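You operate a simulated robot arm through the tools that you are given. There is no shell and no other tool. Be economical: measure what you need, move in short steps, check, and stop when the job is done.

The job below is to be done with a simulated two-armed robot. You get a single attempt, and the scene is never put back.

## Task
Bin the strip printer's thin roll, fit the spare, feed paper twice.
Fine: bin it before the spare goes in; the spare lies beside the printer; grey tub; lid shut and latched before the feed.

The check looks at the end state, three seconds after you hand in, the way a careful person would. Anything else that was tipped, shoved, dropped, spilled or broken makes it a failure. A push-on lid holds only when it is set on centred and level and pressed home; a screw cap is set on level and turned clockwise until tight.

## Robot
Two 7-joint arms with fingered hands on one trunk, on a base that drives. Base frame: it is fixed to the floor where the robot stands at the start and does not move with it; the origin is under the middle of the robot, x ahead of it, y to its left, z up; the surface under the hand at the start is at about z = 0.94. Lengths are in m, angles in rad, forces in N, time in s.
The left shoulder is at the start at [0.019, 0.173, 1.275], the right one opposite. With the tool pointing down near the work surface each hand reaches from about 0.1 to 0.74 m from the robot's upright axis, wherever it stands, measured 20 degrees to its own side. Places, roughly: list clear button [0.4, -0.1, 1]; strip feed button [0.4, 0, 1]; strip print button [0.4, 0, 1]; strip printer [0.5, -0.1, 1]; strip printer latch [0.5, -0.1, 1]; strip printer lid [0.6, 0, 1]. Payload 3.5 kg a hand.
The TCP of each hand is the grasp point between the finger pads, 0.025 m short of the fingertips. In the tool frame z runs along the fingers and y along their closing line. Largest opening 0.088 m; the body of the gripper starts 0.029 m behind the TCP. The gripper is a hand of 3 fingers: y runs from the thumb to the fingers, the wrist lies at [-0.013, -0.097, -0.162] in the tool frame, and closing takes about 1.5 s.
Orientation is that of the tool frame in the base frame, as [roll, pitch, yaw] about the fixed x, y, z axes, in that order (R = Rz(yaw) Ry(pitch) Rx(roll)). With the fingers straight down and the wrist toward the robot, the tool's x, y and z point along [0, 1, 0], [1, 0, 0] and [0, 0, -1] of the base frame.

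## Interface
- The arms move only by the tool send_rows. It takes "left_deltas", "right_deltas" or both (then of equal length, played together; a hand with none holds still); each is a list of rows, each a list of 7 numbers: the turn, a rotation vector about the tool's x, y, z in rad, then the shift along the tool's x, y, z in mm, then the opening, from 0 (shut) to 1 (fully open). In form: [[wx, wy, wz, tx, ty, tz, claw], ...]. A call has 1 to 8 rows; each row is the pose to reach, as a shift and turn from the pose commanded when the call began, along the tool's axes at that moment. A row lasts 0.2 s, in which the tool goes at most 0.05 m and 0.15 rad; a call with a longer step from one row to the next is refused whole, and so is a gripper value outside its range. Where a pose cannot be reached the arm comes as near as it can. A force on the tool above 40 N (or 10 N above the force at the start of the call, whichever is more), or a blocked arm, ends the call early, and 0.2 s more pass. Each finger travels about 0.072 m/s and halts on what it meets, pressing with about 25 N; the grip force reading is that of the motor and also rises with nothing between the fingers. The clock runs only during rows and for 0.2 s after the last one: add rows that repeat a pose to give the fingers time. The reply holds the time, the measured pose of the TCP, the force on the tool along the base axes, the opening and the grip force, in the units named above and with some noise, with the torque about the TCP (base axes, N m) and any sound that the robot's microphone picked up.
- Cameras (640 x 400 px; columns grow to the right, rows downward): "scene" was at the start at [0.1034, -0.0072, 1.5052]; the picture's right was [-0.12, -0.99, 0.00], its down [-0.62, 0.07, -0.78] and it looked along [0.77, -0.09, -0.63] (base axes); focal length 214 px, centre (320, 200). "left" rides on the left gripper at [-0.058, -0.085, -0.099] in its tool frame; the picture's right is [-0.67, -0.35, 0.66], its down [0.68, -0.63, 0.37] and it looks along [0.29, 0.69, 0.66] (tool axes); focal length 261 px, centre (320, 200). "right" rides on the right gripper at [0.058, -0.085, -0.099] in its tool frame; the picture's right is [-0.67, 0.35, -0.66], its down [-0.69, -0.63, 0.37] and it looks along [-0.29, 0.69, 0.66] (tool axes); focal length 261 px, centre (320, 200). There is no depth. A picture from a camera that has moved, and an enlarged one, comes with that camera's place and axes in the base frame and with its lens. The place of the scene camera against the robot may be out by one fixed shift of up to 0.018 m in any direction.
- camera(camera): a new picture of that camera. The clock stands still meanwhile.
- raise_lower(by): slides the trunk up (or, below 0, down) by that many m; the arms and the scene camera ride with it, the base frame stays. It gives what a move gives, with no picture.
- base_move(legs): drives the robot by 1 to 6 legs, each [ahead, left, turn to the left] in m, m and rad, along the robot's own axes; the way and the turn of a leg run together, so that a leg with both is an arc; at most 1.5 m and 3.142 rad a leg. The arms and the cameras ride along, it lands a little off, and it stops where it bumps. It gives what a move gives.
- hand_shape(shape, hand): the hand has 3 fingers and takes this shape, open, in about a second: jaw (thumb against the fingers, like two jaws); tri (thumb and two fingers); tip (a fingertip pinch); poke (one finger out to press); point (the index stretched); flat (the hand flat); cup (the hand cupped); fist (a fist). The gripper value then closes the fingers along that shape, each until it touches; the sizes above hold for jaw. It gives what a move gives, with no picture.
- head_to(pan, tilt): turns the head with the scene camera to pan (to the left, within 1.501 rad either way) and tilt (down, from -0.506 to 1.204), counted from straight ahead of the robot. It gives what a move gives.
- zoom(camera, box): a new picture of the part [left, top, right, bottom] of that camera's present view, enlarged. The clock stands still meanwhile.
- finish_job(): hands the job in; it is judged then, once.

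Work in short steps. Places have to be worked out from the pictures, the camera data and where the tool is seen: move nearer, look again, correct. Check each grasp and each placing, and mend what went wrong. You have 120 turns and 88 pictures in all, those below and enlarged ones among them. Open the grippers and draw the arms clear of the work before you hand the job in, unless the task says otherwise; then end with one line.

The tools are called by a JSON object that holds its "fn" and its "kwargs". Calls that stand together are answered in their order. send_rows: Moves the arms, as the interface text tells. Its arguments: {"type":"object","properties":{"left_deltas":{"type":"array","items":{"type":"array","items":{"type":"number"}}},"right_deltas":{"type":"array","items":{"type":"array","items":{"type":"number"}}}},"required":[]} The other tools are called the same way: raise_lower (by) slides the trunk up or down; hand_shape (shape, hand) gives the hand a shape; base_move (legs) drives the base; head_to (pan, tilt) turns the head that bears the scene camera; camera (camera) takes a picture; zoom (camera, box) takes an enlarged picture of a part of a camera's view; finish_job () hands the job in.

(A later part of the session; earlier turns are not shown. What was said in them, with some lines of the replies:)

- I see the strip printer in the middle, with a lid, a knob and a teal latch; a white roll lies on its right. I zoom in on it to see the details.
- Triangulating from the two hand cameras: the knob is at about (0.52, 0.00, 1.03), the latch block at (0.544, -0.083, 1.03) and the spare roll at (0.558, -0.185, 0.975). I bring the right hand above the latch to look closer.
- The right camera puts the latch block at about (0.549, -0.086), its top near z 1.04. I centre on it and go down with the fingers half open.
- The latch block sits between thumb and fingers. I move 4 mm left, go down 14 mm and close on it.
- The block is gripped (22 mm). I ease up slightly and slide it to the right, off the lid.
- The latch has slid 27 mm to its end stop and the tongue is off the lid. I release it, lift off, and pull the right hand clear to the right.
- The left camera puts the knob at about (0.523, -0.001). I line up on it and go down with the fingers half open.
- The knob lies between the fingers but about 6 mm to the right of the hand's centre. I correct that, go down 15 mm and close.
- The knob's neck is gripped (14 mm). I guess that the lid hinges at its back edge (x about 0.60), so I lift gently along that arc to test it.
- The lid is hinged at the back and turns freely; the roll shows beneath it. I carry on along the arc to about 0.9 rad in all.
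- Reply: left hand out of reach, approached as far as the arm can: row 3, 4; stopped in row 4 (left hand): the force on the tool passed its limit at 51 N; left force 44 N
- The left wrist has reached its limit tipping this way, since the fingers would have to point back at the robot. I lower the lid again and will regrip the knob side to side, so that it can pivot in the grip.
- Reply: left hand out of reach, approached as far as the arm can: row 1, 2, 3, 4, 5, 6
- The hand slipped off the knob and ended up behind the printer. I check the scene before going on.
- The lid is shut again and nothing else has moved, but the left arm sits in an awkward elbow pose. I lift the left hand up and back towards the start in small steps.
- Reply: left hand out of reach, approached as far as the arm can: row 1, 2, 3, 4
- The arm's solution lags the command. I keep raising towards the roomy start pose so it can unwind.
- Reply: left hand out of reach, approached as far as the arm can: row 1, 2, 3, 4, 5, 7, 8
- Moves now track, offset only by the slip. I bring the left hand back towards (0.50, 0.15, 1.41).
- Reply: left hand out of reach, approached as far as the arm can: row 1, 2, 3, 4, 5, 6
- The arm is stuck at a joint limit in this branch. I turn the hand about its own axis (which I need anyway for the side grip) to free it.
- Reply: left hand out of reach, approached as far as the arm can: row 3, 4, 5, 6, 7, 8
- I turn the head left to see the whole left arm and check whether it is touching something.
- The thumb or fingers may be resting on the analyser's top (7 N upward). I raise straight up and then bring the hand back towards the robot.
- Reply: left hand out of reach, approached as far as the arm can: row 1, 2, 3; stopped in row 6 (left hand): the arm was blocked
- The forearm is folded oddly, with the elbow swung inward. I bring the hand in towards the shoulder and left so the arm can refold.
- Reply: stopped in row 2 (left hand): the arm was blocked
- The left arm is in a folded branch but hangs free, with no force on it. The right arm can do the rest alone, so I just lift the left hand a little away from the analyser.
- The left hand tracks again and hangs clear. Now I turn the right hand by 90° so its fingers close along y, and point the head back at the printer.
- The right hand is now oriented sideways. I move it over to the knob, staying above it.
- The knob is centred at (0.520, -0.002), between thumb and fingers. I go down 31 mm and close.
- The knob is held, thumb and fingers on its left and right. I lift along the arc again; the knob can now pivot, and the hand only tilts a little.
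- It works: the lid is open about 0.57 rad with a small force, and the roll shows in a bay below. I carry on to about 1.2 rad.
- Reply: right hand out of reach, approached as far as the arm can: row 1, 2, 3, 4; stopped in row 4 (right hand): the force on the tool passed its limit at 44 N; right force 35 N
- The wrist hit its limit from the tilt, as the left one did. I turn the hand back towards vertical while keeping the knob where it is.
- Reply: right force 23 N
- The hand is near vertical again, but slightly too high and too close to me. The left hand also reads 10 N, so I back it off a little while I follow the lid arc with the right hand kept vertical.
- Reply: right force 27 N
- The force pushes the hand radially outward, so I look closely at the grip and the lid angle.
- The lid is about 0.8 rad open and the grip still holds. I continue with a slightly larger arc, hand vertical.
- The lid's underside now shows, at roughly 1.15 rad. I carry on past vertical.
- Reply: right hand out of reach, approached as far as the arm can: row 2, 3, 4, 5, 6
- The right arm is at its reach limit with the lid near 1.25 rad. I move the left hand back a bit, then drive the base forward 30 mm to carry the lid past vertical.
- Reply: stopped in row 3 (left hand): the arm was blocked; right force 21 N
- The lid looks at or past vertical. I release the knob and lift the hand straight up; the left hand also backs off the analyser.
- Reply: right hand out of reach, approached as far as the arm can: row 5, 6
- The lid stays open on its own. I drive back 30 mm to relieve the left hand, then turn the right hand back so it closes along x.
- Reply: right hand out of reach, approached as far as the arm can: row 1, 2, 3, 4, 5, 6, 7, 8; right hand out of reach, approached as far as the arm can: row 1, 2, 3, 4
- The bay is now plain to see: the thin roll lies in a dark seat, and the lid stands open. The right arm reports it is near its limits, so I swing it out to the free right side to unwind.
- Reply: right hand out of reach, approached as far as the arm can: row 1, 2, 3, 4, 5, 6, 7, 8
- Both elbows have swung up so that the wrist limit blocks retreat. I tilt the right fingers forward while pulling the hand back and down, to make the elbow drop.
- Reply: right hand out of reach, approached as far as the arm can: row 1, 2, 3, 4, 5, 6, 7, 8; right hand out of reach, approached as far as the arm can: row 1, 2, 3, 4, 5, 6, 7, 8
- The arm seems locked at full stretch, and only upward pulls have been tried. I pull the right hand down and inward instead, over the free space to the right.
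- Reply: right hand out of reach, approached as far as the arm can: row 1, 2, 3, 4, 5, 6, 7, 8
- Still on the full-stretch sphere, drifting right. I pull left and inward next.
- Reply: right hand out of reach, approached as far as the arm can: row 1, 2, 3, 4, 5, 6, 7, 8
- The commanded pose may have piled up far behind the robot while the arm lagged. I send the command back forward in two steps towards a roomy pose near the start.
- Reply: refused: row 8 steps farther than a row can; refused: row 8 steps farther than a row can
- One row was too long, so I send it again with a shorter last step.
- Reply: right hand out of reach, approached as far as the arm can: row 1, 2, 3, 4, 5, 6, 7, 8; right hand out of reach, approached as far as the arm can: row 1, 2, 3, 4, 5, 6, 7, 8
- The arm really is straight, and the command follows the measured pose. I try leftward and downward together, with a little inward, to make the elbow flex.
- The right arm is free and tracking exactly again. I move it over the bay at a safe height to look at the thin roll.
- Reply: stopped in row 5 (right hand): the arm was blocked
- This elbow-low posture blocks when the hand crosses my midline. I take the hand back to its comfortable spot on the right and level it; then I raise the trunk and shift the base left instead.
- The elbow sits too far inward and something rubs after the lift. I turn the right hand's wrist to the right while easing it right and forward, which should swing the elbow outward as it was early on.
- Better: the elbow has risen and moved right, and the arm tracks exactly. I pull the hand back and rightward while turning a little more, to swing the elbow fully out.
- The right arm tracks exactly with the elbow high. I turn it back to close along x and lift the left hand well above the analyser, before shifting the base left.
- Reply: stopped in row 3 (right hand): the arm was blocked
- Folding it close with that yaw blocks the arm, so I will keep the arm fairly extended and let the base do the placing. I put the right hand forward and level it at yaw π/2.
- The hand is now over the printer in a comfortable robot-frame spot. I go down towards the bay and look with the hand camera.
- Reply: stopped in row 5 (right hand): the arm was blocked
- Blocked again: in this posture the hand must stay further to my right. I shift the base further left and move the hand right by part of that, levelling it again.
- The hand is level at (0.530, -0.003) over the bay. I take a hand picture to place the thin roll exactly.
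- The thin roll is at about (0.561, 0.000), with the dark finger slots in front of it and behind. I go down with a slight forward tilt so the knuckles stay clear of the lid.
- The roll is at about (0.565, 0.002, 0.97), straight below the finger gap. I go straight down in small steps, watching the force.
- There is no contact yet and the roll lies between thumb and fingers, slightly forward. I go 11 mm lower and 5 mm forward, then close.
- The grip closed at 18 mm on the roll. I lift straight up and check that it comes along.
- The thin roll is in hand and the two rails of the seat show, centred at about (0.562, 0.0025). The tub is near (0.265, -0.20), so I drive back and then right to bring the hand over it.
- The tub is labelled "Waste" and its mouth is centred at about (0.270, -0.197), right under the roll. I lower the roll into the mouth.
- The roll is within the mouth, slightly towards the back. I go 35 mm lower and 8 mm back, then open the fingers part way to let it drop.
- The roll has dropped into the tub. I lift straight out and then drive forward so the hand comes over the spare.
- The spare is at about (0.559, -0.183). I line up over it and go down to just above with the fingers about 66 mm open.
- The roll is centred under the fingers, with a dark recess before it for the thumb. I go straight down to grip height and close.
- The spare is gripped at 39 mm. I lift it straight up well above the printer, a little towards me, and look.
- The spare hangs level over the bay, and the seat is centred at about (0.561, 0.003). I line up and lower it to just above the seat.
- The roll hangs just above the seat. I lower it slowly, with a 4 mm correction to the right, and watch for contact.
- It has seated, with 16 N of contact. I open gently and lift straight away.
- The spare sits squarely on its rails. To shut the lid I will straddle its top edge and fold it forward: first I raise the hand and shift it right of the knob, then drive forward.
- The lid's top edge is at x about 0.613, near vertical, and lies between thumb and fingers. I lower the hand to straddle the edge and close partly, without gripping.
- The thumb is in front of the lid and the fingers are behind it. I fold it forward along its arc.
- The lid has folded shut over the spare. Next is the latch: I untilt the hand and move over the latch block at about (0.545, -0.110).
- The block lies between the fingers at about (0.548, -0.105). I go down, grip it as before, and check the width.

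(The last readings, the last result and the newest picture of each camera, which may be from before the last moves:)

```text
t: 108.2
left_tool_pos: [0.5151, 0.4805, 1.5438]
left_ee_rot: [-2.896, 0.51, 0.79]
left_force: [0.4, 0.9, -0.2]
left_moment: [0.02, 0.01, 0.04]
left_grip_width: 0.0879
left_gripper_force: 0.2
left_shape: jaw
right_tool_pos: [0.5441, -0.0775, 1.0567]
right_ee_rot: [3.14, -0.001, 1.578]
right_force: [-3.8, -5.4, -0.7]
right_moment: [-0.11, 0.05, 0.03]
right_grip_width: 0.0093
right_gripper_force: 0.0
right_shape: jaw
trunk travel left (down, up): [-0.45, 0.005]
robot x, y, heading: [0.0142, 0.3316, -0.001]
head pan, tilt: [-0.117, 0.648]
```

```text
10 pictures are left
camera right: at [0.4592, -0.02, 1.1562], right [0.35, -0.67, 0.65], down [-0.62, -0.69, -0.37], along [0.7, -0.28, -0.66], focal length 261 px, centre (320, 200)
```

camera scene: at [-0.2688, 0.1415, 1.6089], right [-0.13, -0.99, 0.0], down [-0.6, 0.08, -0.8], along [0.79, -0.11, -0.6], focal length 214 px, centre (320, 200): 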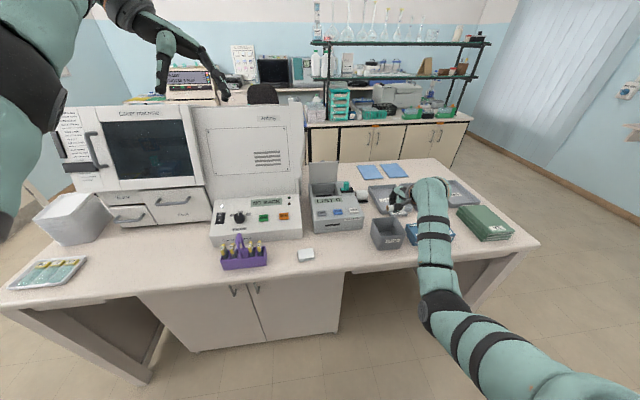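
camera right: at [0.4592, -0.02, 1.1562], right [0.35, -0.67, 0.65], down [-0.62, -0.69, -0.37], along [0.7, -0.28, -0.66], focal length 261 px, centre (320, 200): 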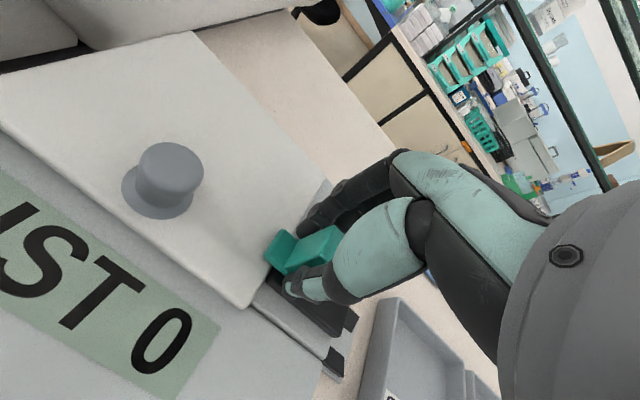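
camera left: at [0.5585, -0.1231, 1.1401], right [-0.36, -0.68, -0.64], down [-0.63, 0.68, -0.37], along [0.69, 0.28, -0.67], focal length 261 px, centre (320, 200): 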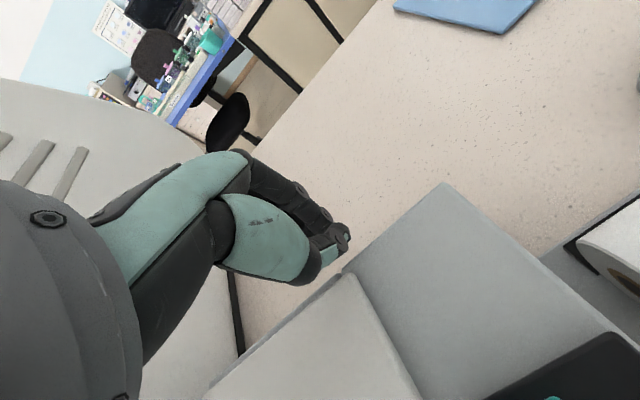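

The tongue is back over the lid's edge, where it was at the start. I push a few mm more to be sure it is at its stop.

{"fn": "send_rows", "kwargs": {"right_deltas": [[0, 0, 0, 3, 0, 0, 0.08], [0, 0, 0, 6, 0, 0, 0.08], [0, 0, 0, 6, 0, 0, 0.08]]}}

{"fn": "zoom", "kwargs": {"camera": "right", "box": [200, 160, 400, 360]}}

```text
t: 109.0
left_tool_pos: [0.5143, 0.4795, 1.5442]
left_ee_rot: [-2.894, 0.512, 0.789]
left_force: [-0.3, 0.0, -0.9]
left_moment: [0.02, 0.0, 0.01]
left_grip_width: 0.088
left_gripper_force: 0.1
left_shape: jaw
right_tool_pos: [0.544, -0.0719, 1.0556]
right_ee_rot: [3.14, -0.004, 1.58]
right_force: [-4.5, -4.5, 0.7]
right_moment: [-0.06, 0.12, 0.06]
right_grip_width: 0.0077
right_gripper_force: 0.0
right_shape: jaw
trunk travel left (down, up): [-0.45, 0.005]
robot x, y, heading: [0.0152, 0.3284, 0.0]
head pan, tilt: [-0.117, 0.648]
```

```text
2.00 times, centred on (300, 260) of right
camera zoom: at [0.4593, -0.0146, 1.1557], right [0.35, -0.67, 0.65], down [-0.62, -0.69, -0.37], along [0.7, -0.28, -0.66], focal length 521 px, centre (360, 80)
```

zoom: 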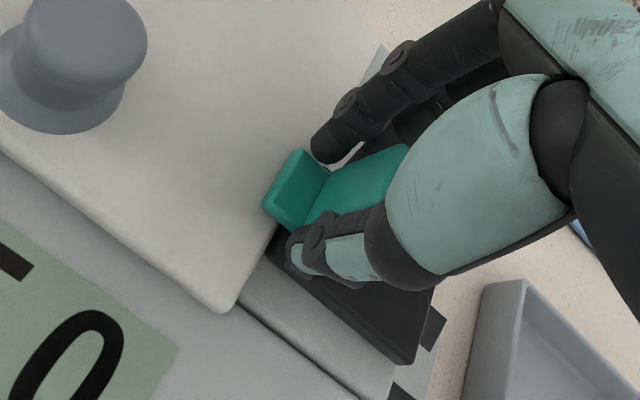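

I release, lift off, and compare the latch with the opening picture.

{"fn": "send_rows", "kwargs": {"right_deltas": [[0, 0, 0, 0, 0, 0, 0.3], [0, 0, 0, 0, 0, 0, 0.6], [0, 0, 0, 0, 0, -10, 0.6], [0, 0, 0, -5, -10, -50, 0.6], [0, 0, 0, -16, -15, -65, 0.6]]}}

{"fn": "camera", "kwargs": {"camera": "right"}}

```text
t: 110.2
left_tool_pos: [0.5154, 0.4813, 1.5438]
left_ee_rot: [-2.895, 0.514, 0.79]
left_force: [-0.2, 0.2, -0.6]
left_moment: [0.02, 0.0, -0.01]
left_grip_width: 0.088
left_gripper_force: 0.0
left_shape: jaw
right_tool_pos: [0.5284, -0.0874, 1.1219]
right_ee_rot: [3.141, -0.001, 1.58]
right_force: [0.3, 0.7, -0.6]
right_moment: [-0.02, 0.02, 0.01]
right_grip_width: 0.0527
right_gripper_force: 0.1
right_shape: jaw
trunk travel left (down, up): [-0.45, 0.005]
robot x, y, heading: [0.0118, 0.3291, 0.002]
head pan, tilt: [-0.117, 0.648]
```

```text
8 pictures are left
camera right: at [0.4442, -0.0299, 1.2205], right [0.35, -0.67, 0.65], down [-0.62, -0.69, -0.37], along [0.7, -0.28, -0.66], focal length 261 px, centre (320, 200)
```

right: 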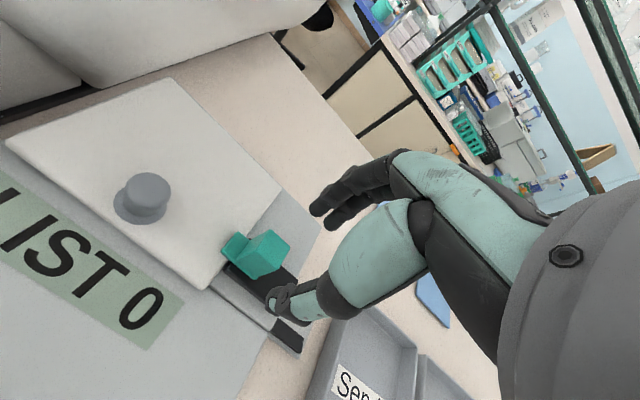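

The latch is back as it was at the start, with its tongue over the closed lid. Next is the Feed button: I drive back and left so that the hand comes over it, fingers closed.

{"fn": "send_rows", "kwargs": {"right_deltas": [[0, 0, 0, 0, 0, -10, 0.4], [0, 0, 0, 0, 0, -20, 0.2], [0, 0, 0, 0, 0, -20, 0.05], [0, 0, 0, 0, 0, -20, 0.0]]}}

{"fn": "base_move", "kwargs": {"legs": [[-0.155, 0, 0], [0, 0.13, 0]]}}

{"fn": "camera", "kwargs": {"camera": "right"}}

```text
t: 111.2
left_tool_pos: [0.5154, 0.4814, 1.5429]
left_ee_rot: [-2.895, 0.513, 0.789]
left_force: [0.3, -0.9, 0.6]
left_moment: [-0.03, 0.0, 0.0]
left_grip_width: 0.0882
left_gripper_force: 0.0
left_shape: jaw
right_tool_pos: [0.531, -0.0859, 1.1393]
right_ee_rot: [-3.141, -0.002, 1.579]
right_force: [0.6, 0.3, -0.8]
right_moment: [0.02, 0.0, 0.0]
right_grip_width: 0.0
right_gripper_force: 19.9
right_shape: jaw
trunk travel left (down, up): [-0.45, 0.005]
robot x, y, heading: [0.0152, 0.33, -0.005]
head pan, tilt: [-0.117, 0.648]
```

```text
t: 113.5
left_tool_pos: [0.3617, 0.6055, 1.5452]
left_ee_rot: [-2.893, 0.509, 0.788]
left_force: [-0.7, -0.2, -0.5]
left_moment: [0.0, -0.01, 0.0]
left_grip_width: 0.0883
left_gripper_force: 0.0
left_shape: jaw
right_tool_pos: [0.3764, 0.0411, 1.1391]
right_ee_rot: [3.141, -0.005, 1.58]
right_force: [-0.1, -0.3, 0.7]
right_moment: [0.02, -0.02, 0.03]
right_grip_width: 0.0
right_gripper_force: 25.1
right_shape: jaw
trunk travel left (down, up): [-0.45, 0.005]
robot x, y, heading: [-0.1389, 0.4632, 0.003]
head pan, tilt: [-0.117, 0.648]
```

```text
7 pictures are left
camera right: at [0.2917, 0.099, 1.2384], right [0.35, -0.67, 0.65], down [-0.62, -0.69, -0.37], along [0.7, -0.28, -0.66], focal length 261 px, centre (320, 200)
```

right: 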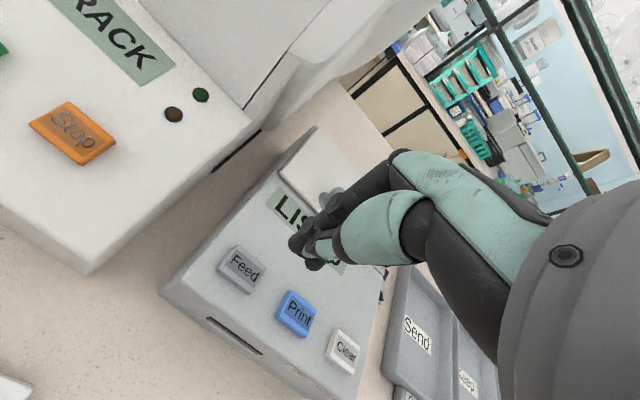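

Crossing three views puts Feed at about (0.389, 0.040, 1.02). I line up and lower the closed fingertips to just above it.

{"fn": "send_rows", "kwargs": {"right_deltas": [[0, 0, 0, -1, 6, 25, 0], [0, 0, 0, -1, 12, 50, 0], [0, 0, 0, -1, 12, 78, 0]]}}

{"fn": "camera", "kwargs": {"camera": "right"}}

```text
t: 114.3
left_tool_pos: [0.3621, 0.613, 1.5432]
left_ee_rot: [-2.894, 0.515, 0.791]
left_force: [1.1, -0.5, 0.3]
left_moment: [-0.01, -0.04, 0.01]
left_grip_width: 0.0879
left_gripper_force: 0.0
left_shape: jaw
right_tool_pos: [0.3886, 0.0446, 1.0619]
right_ee_rot: [3.141, -0.001, 1.581]
right_force: [0.1, 0.1, 0.2]
right_moment: [0.03, -0.04, 0.04]
right_grip_width: 0.0001
right_gripper_force: 25.0
right_shape: jaw
trunk travel left (down, up): [-0.45, 0.005]
robot x, y, heading: [-0.1357, 0.4612, 0.004]
head pan, tilt: [-0.117, 0.648]
```

```text
6 pictures are left
camera right: at [0.3036, 0.103, 1.1611], right [0.35, -0.67, 0.66], down [-0.62, -0.69, -0.37], along [0.7, -0.28, -0.66], focal length 261 px, centre (320, 200)
```

right: 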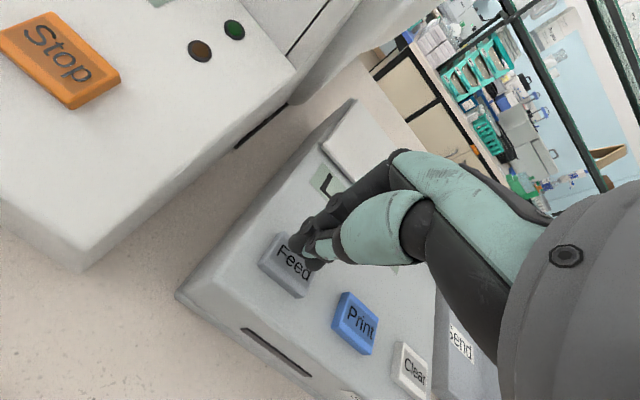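

The fingertips are over Feed. I press down carefully in small steps, reading force and sound, then lift.

{"fn": "send_rows", "kwargs": {"right_deltas": [[0, 0, 0, -2, 1, 8, 0], [0, 0, 0, -2, 1, 13, 0], [0, 0, 0, -2, 1, 17, 0], [0, 0, 0, -2, 1, 20, 0]]}}

```text
t: 115.3
left_tool_pos: [0.3617, 0.6134, 1.5441]
left_ee_rot: [-2.897, 0.512, 0.789]
left_force: [0.6, -0.1, -1.1]
left_moment: [-0.01, 0.01, 0.04]
left_grip_width: 0.0882
left_gripper_force: 0.1
left_shape: jaw
right_tool_pos: [0.3907, 0.0439, 1.0448]
right_ee_rot: [3.136, -0.001, 1.58]
right_force: [5.2, -2.8, 19.4]
right_moment: [-0.13, -0.09, 0.04]
right_grip_width: 0.0
right_gripper_force: 24.5
right_shape: jaw
trunk travel left (down, up): [-0.45, 0.005]
robot x, y, heading: [-0.1397, 0.4596, -0.001]
head pan, tilt: [-0.117, 0.648]
heard: click
```

A click, with 19 N on the button. I lift off and check the slot and display before the second press.

{"fn": "send_rows", "kwargs": {"right_deltas": [[0, 0, 0, 0, 0, -10, 0], [0, 0, 0, 0, 0, -22, 0], [0, 0, 0, 0, 0, -22, 0]]}}

{"fn": "camera", "kwargs": {"camera": "right"}}

```text
t: 116.1
left_tool_pos: [0.3633, 0.6135, 1.5433]
left_ee_rot: [-2.895, 0.515, 0.79]
left_force: [-0.4, 0.5, 1.1]
left_moment: [0.0, -0.02, -0.01]
left_grip_width: 0.088
left_gripper_force: 0.0
left_shape: jaw
right_tool_pos: [0.389, 0.0427, 1.064]
right_ee_rot: [3.141, -0.001, 1.578]
right_force: [0.0, 1.2, -0.1]
right_moment: [-0.03, -0.01, 0.01]
right_grip_width: 0.0
right_gripper_force: 24.7
right_shape: jaw
trunk travel left (down, up): [-0.45, 0.005]
robot x, y, heading: [-0.1425, 0.4617, -0.002]
head pan, tilt: [-0.117, 0.648]
```

```text
5 pictures are left
camera right: at [0.3049, 0.1005, 1.1637], right [0.35, -0.67, 0.65], down [-0.62, -0.69, -0.37], along [0.7, -0.28, -0.66], focal length 261 px, centre (320, 200)
```

right: 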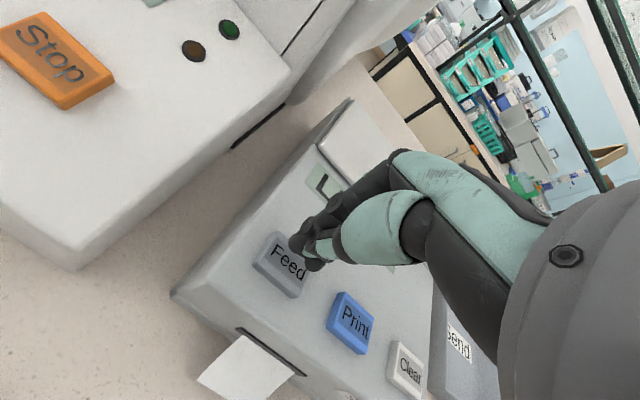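

Paper has come out of the slot, so the roll is fed and the first press counted. I press Feed a second time in the same way.

{"fn": "send_rows", "kwargs": {"right_deltas": [[0, 0, 0, 0, 0, 10, 0], [0, 0, 0, 0, 0, 15, 0], [0, 0, 0, 0, 0, 19, 0], [0, 0, 0, 0, 0, 22, 0]]}}

{"fn": "send_rows", "kwargs": {"right_deltas": [[0, 0, 0, 0, 0, -10, 0], [0, 0, 0, 0, 0, -40, 0], [0, 0, 0, 0, 0, -85, 0], [0, 0, 0, 0, 0, -125, 0.3]]}}

{"fn": "camera", "kwargs": {"camera": "right"}}

```text
t: 117.1
left_tool_pos: [0.3607, 0.6121, 1.545]
left_ee_rot: [-2.895, 0.512, 0.789]
left_force: [-0.2, 0.5, 1.1]
left_moment: [-0.03, 0.02, 0.01]
left_grip_width: 0.088
left_gripper_force: 0.1
left_shape: jaw
right_tool_pos: [0.3915, 0.0429, 1.0446]
right_ee_rot: [3.136, -0.001, 1.581]
right_force: [4.4, -4.9, 18.9]
right_moment: [-0.22, -0.06, 0.03]
right_grip_width: 0.0
right_gripper_force: 25.1
right_shape: jaw
trunk travel left (down, up): [-0.45, 0.005]
robot x, y, heading: [-0.1429, 0.4593, -0.002]
head pan, tilt: [-0.117, 0.648]
heard: click
```

```text
t: 118.1
left_tool_pos: [0.3632, 0.6129, 1.5433]
left_ee_rot: [-2.896, 0.514, 0.79]
left_force: [0.2, 0.5, 0.1]
left_moment: [0.01, 0.0, 0.01]
left_grip_width: 0.088
left_gripper_force: 0.0
left_shape: jaw
right_tool_pos: [0.3918, 0.0427, 1.1684]
right_ee_rot: [3.14, -0.002, 1.579]
right_force: [0.2, -0.3, -0.7]
right_moment: [0.01, 0.0, 0.03]
right_grip_width: 0.0255
right_gripper_force: 0.0
right_shape: jaw
trunk travel left (down, up): [-0.45, 0.005]
robot x, y, heading: [-0.1386, 0.4576, -0.0]
head pan, tilt: [-0.117, 0.648]
```

```text
4 pictures are left
camera right: at [0.3062, 0.0994, 1.2672], right [0.35, -0.67, 0.65], down [-0.62, -0.69, -0.37], along [0.7, -0.28, -0.66], focal length 261 px, centre (320, 200)
```

right: 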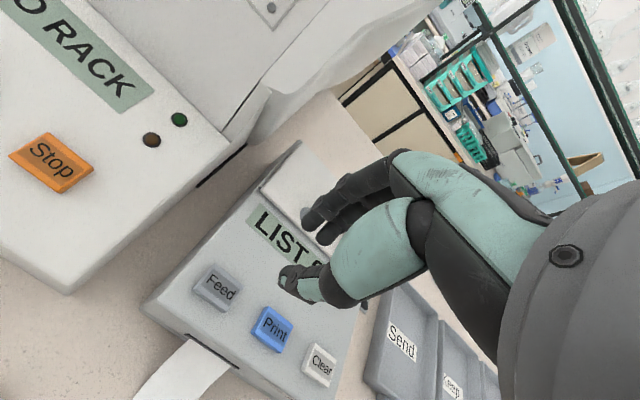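

The second click came and the paper strip is longer. I open the gripper, raise it and drive back from the bench, then take a last look.

{"fn": "send_rows", "kwargs": {"right_deltas": [[0, 0, 0, 0, 0, -30, 0.6], [0, 0, 0, 0, 0, -60, 1], [0, 0, 0, 0, 0, -60, 1]]}}

{"fn": "base_move", "kwargs": {"legs": [[-0.3, 0, 0]]}}

{"fn": "zoom", "kwargs": {"camera": "scene", "box": [280, 130, 520, 290]}}

```text
t: 118.9
left_tool_pos: [0.3634, 0.612, 1.5432]
left_ee_rot: [-2.894, 0.513, 0.79]
left_force: [0.3, 0.3, -0.3]
left_moment: [-0.03, -0.02, -0.02]
left_grip_width: 0.088
left_gripper_force: 0.2
left_shape: jaw
right_tool_pos: [0.3899, 0.0416, 1.2295]
right_ee_rot: [-3.141, -0.001, 1.579]
right_force: [-0.2, -0.1, -0.1]
right_moment: [-0.05, 0.0, 0.01]
right_grip_width: 0.0873
right_gripper_force: 0.1
right_shape: jaw
trunk travel left (down, up): [-0.45, 0.005]
robot x, y, heading: [-0.1386, 0.4611, -0.0]
head pan, tilt: [-0.117, 0.648]
```

```text
t: 120.9
left_tool_pos: [0.0685, 0.613, 1.5433]
left_ee_rot: [-2.893, 0.516, 0.791]
left_force: [-0.3, -0.6, 0.2]
left_moment: [-0.07, -0.02, -0.03]
left_grip_width: 0.088
left_gripper_force: 0.2
left_shape: jaw
right_tool_pos: [0.0957, 0.0425, 1.2276]
right_ee_rot: [-3.14, -0.002, 1.582]
right_force: [0.0, -0.5, 0.4]
right_moment: [0.04, 0.03, 0.01]
right_grip_width: 0.0878
right_gripper_force: 0.1
right_shape: jaw
trunk travel left (down, up): [-0.45, 0.005]
robot x, y, heading: [-0.4365, 0.4626, -0.001]
head pan, tilt: [-0.117, 0.648]
```

```text
2.50 times, centred on (400, 210) of scene
camera zoom: at [-0.3464, 0.4538, 1.6087], right [-0.12, -0.99, 0.0], down [-0.6, 0.07, -0.8], along [0.79, -0.09, -0.61], focal length 536 px, centre (120, 175)
```

zoom: 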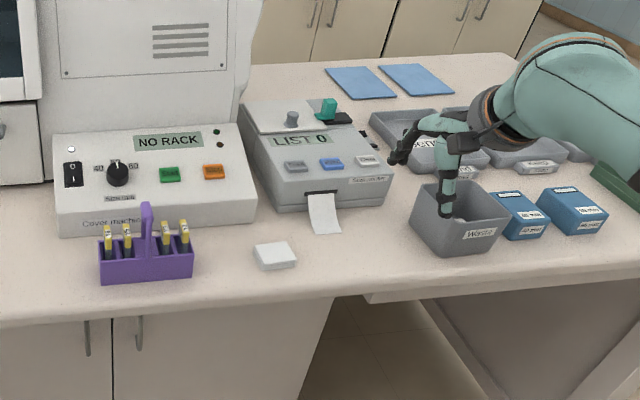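

All looks in order; I take one close look at the lid and latch before handing in.

{"fn": "zoom", "kwargs": {"camera": "scene", "box": [360, 160, 440, 230]}}

```text
5.71 times, centred on (400, 195) of scene
camera zoom: at [-0.3464, 0.4538, 1.6087], right [-0.12, -0.99, 0.0], down [-0.6, 0.07, -0.8], along [0.79, -0.09, -0.61], focal length 1226 px, centre (-137, 229)
```

zoom: 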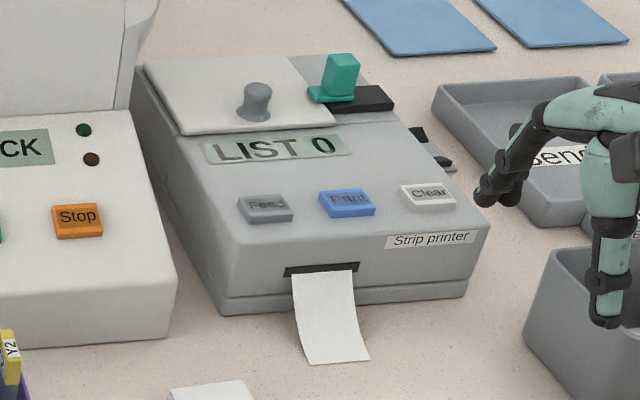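

The lid is flush with the latch tongue over it, the paper strip is out, and everything else stands where it was, so I hand in.

{"fn": "finish_job", "kwargs": {}}

```text
The job is handed in.
```

The job is handed in: the thin roll went into the grey Waste tub before the spare was fitted, the lid is shut and latched, and Feed was pressed twice, with a click each time and paper out of the slot. On the way the left hand pressed lightly on the analyser (up to about 12 N) a few times, and the analyser did not look moved.
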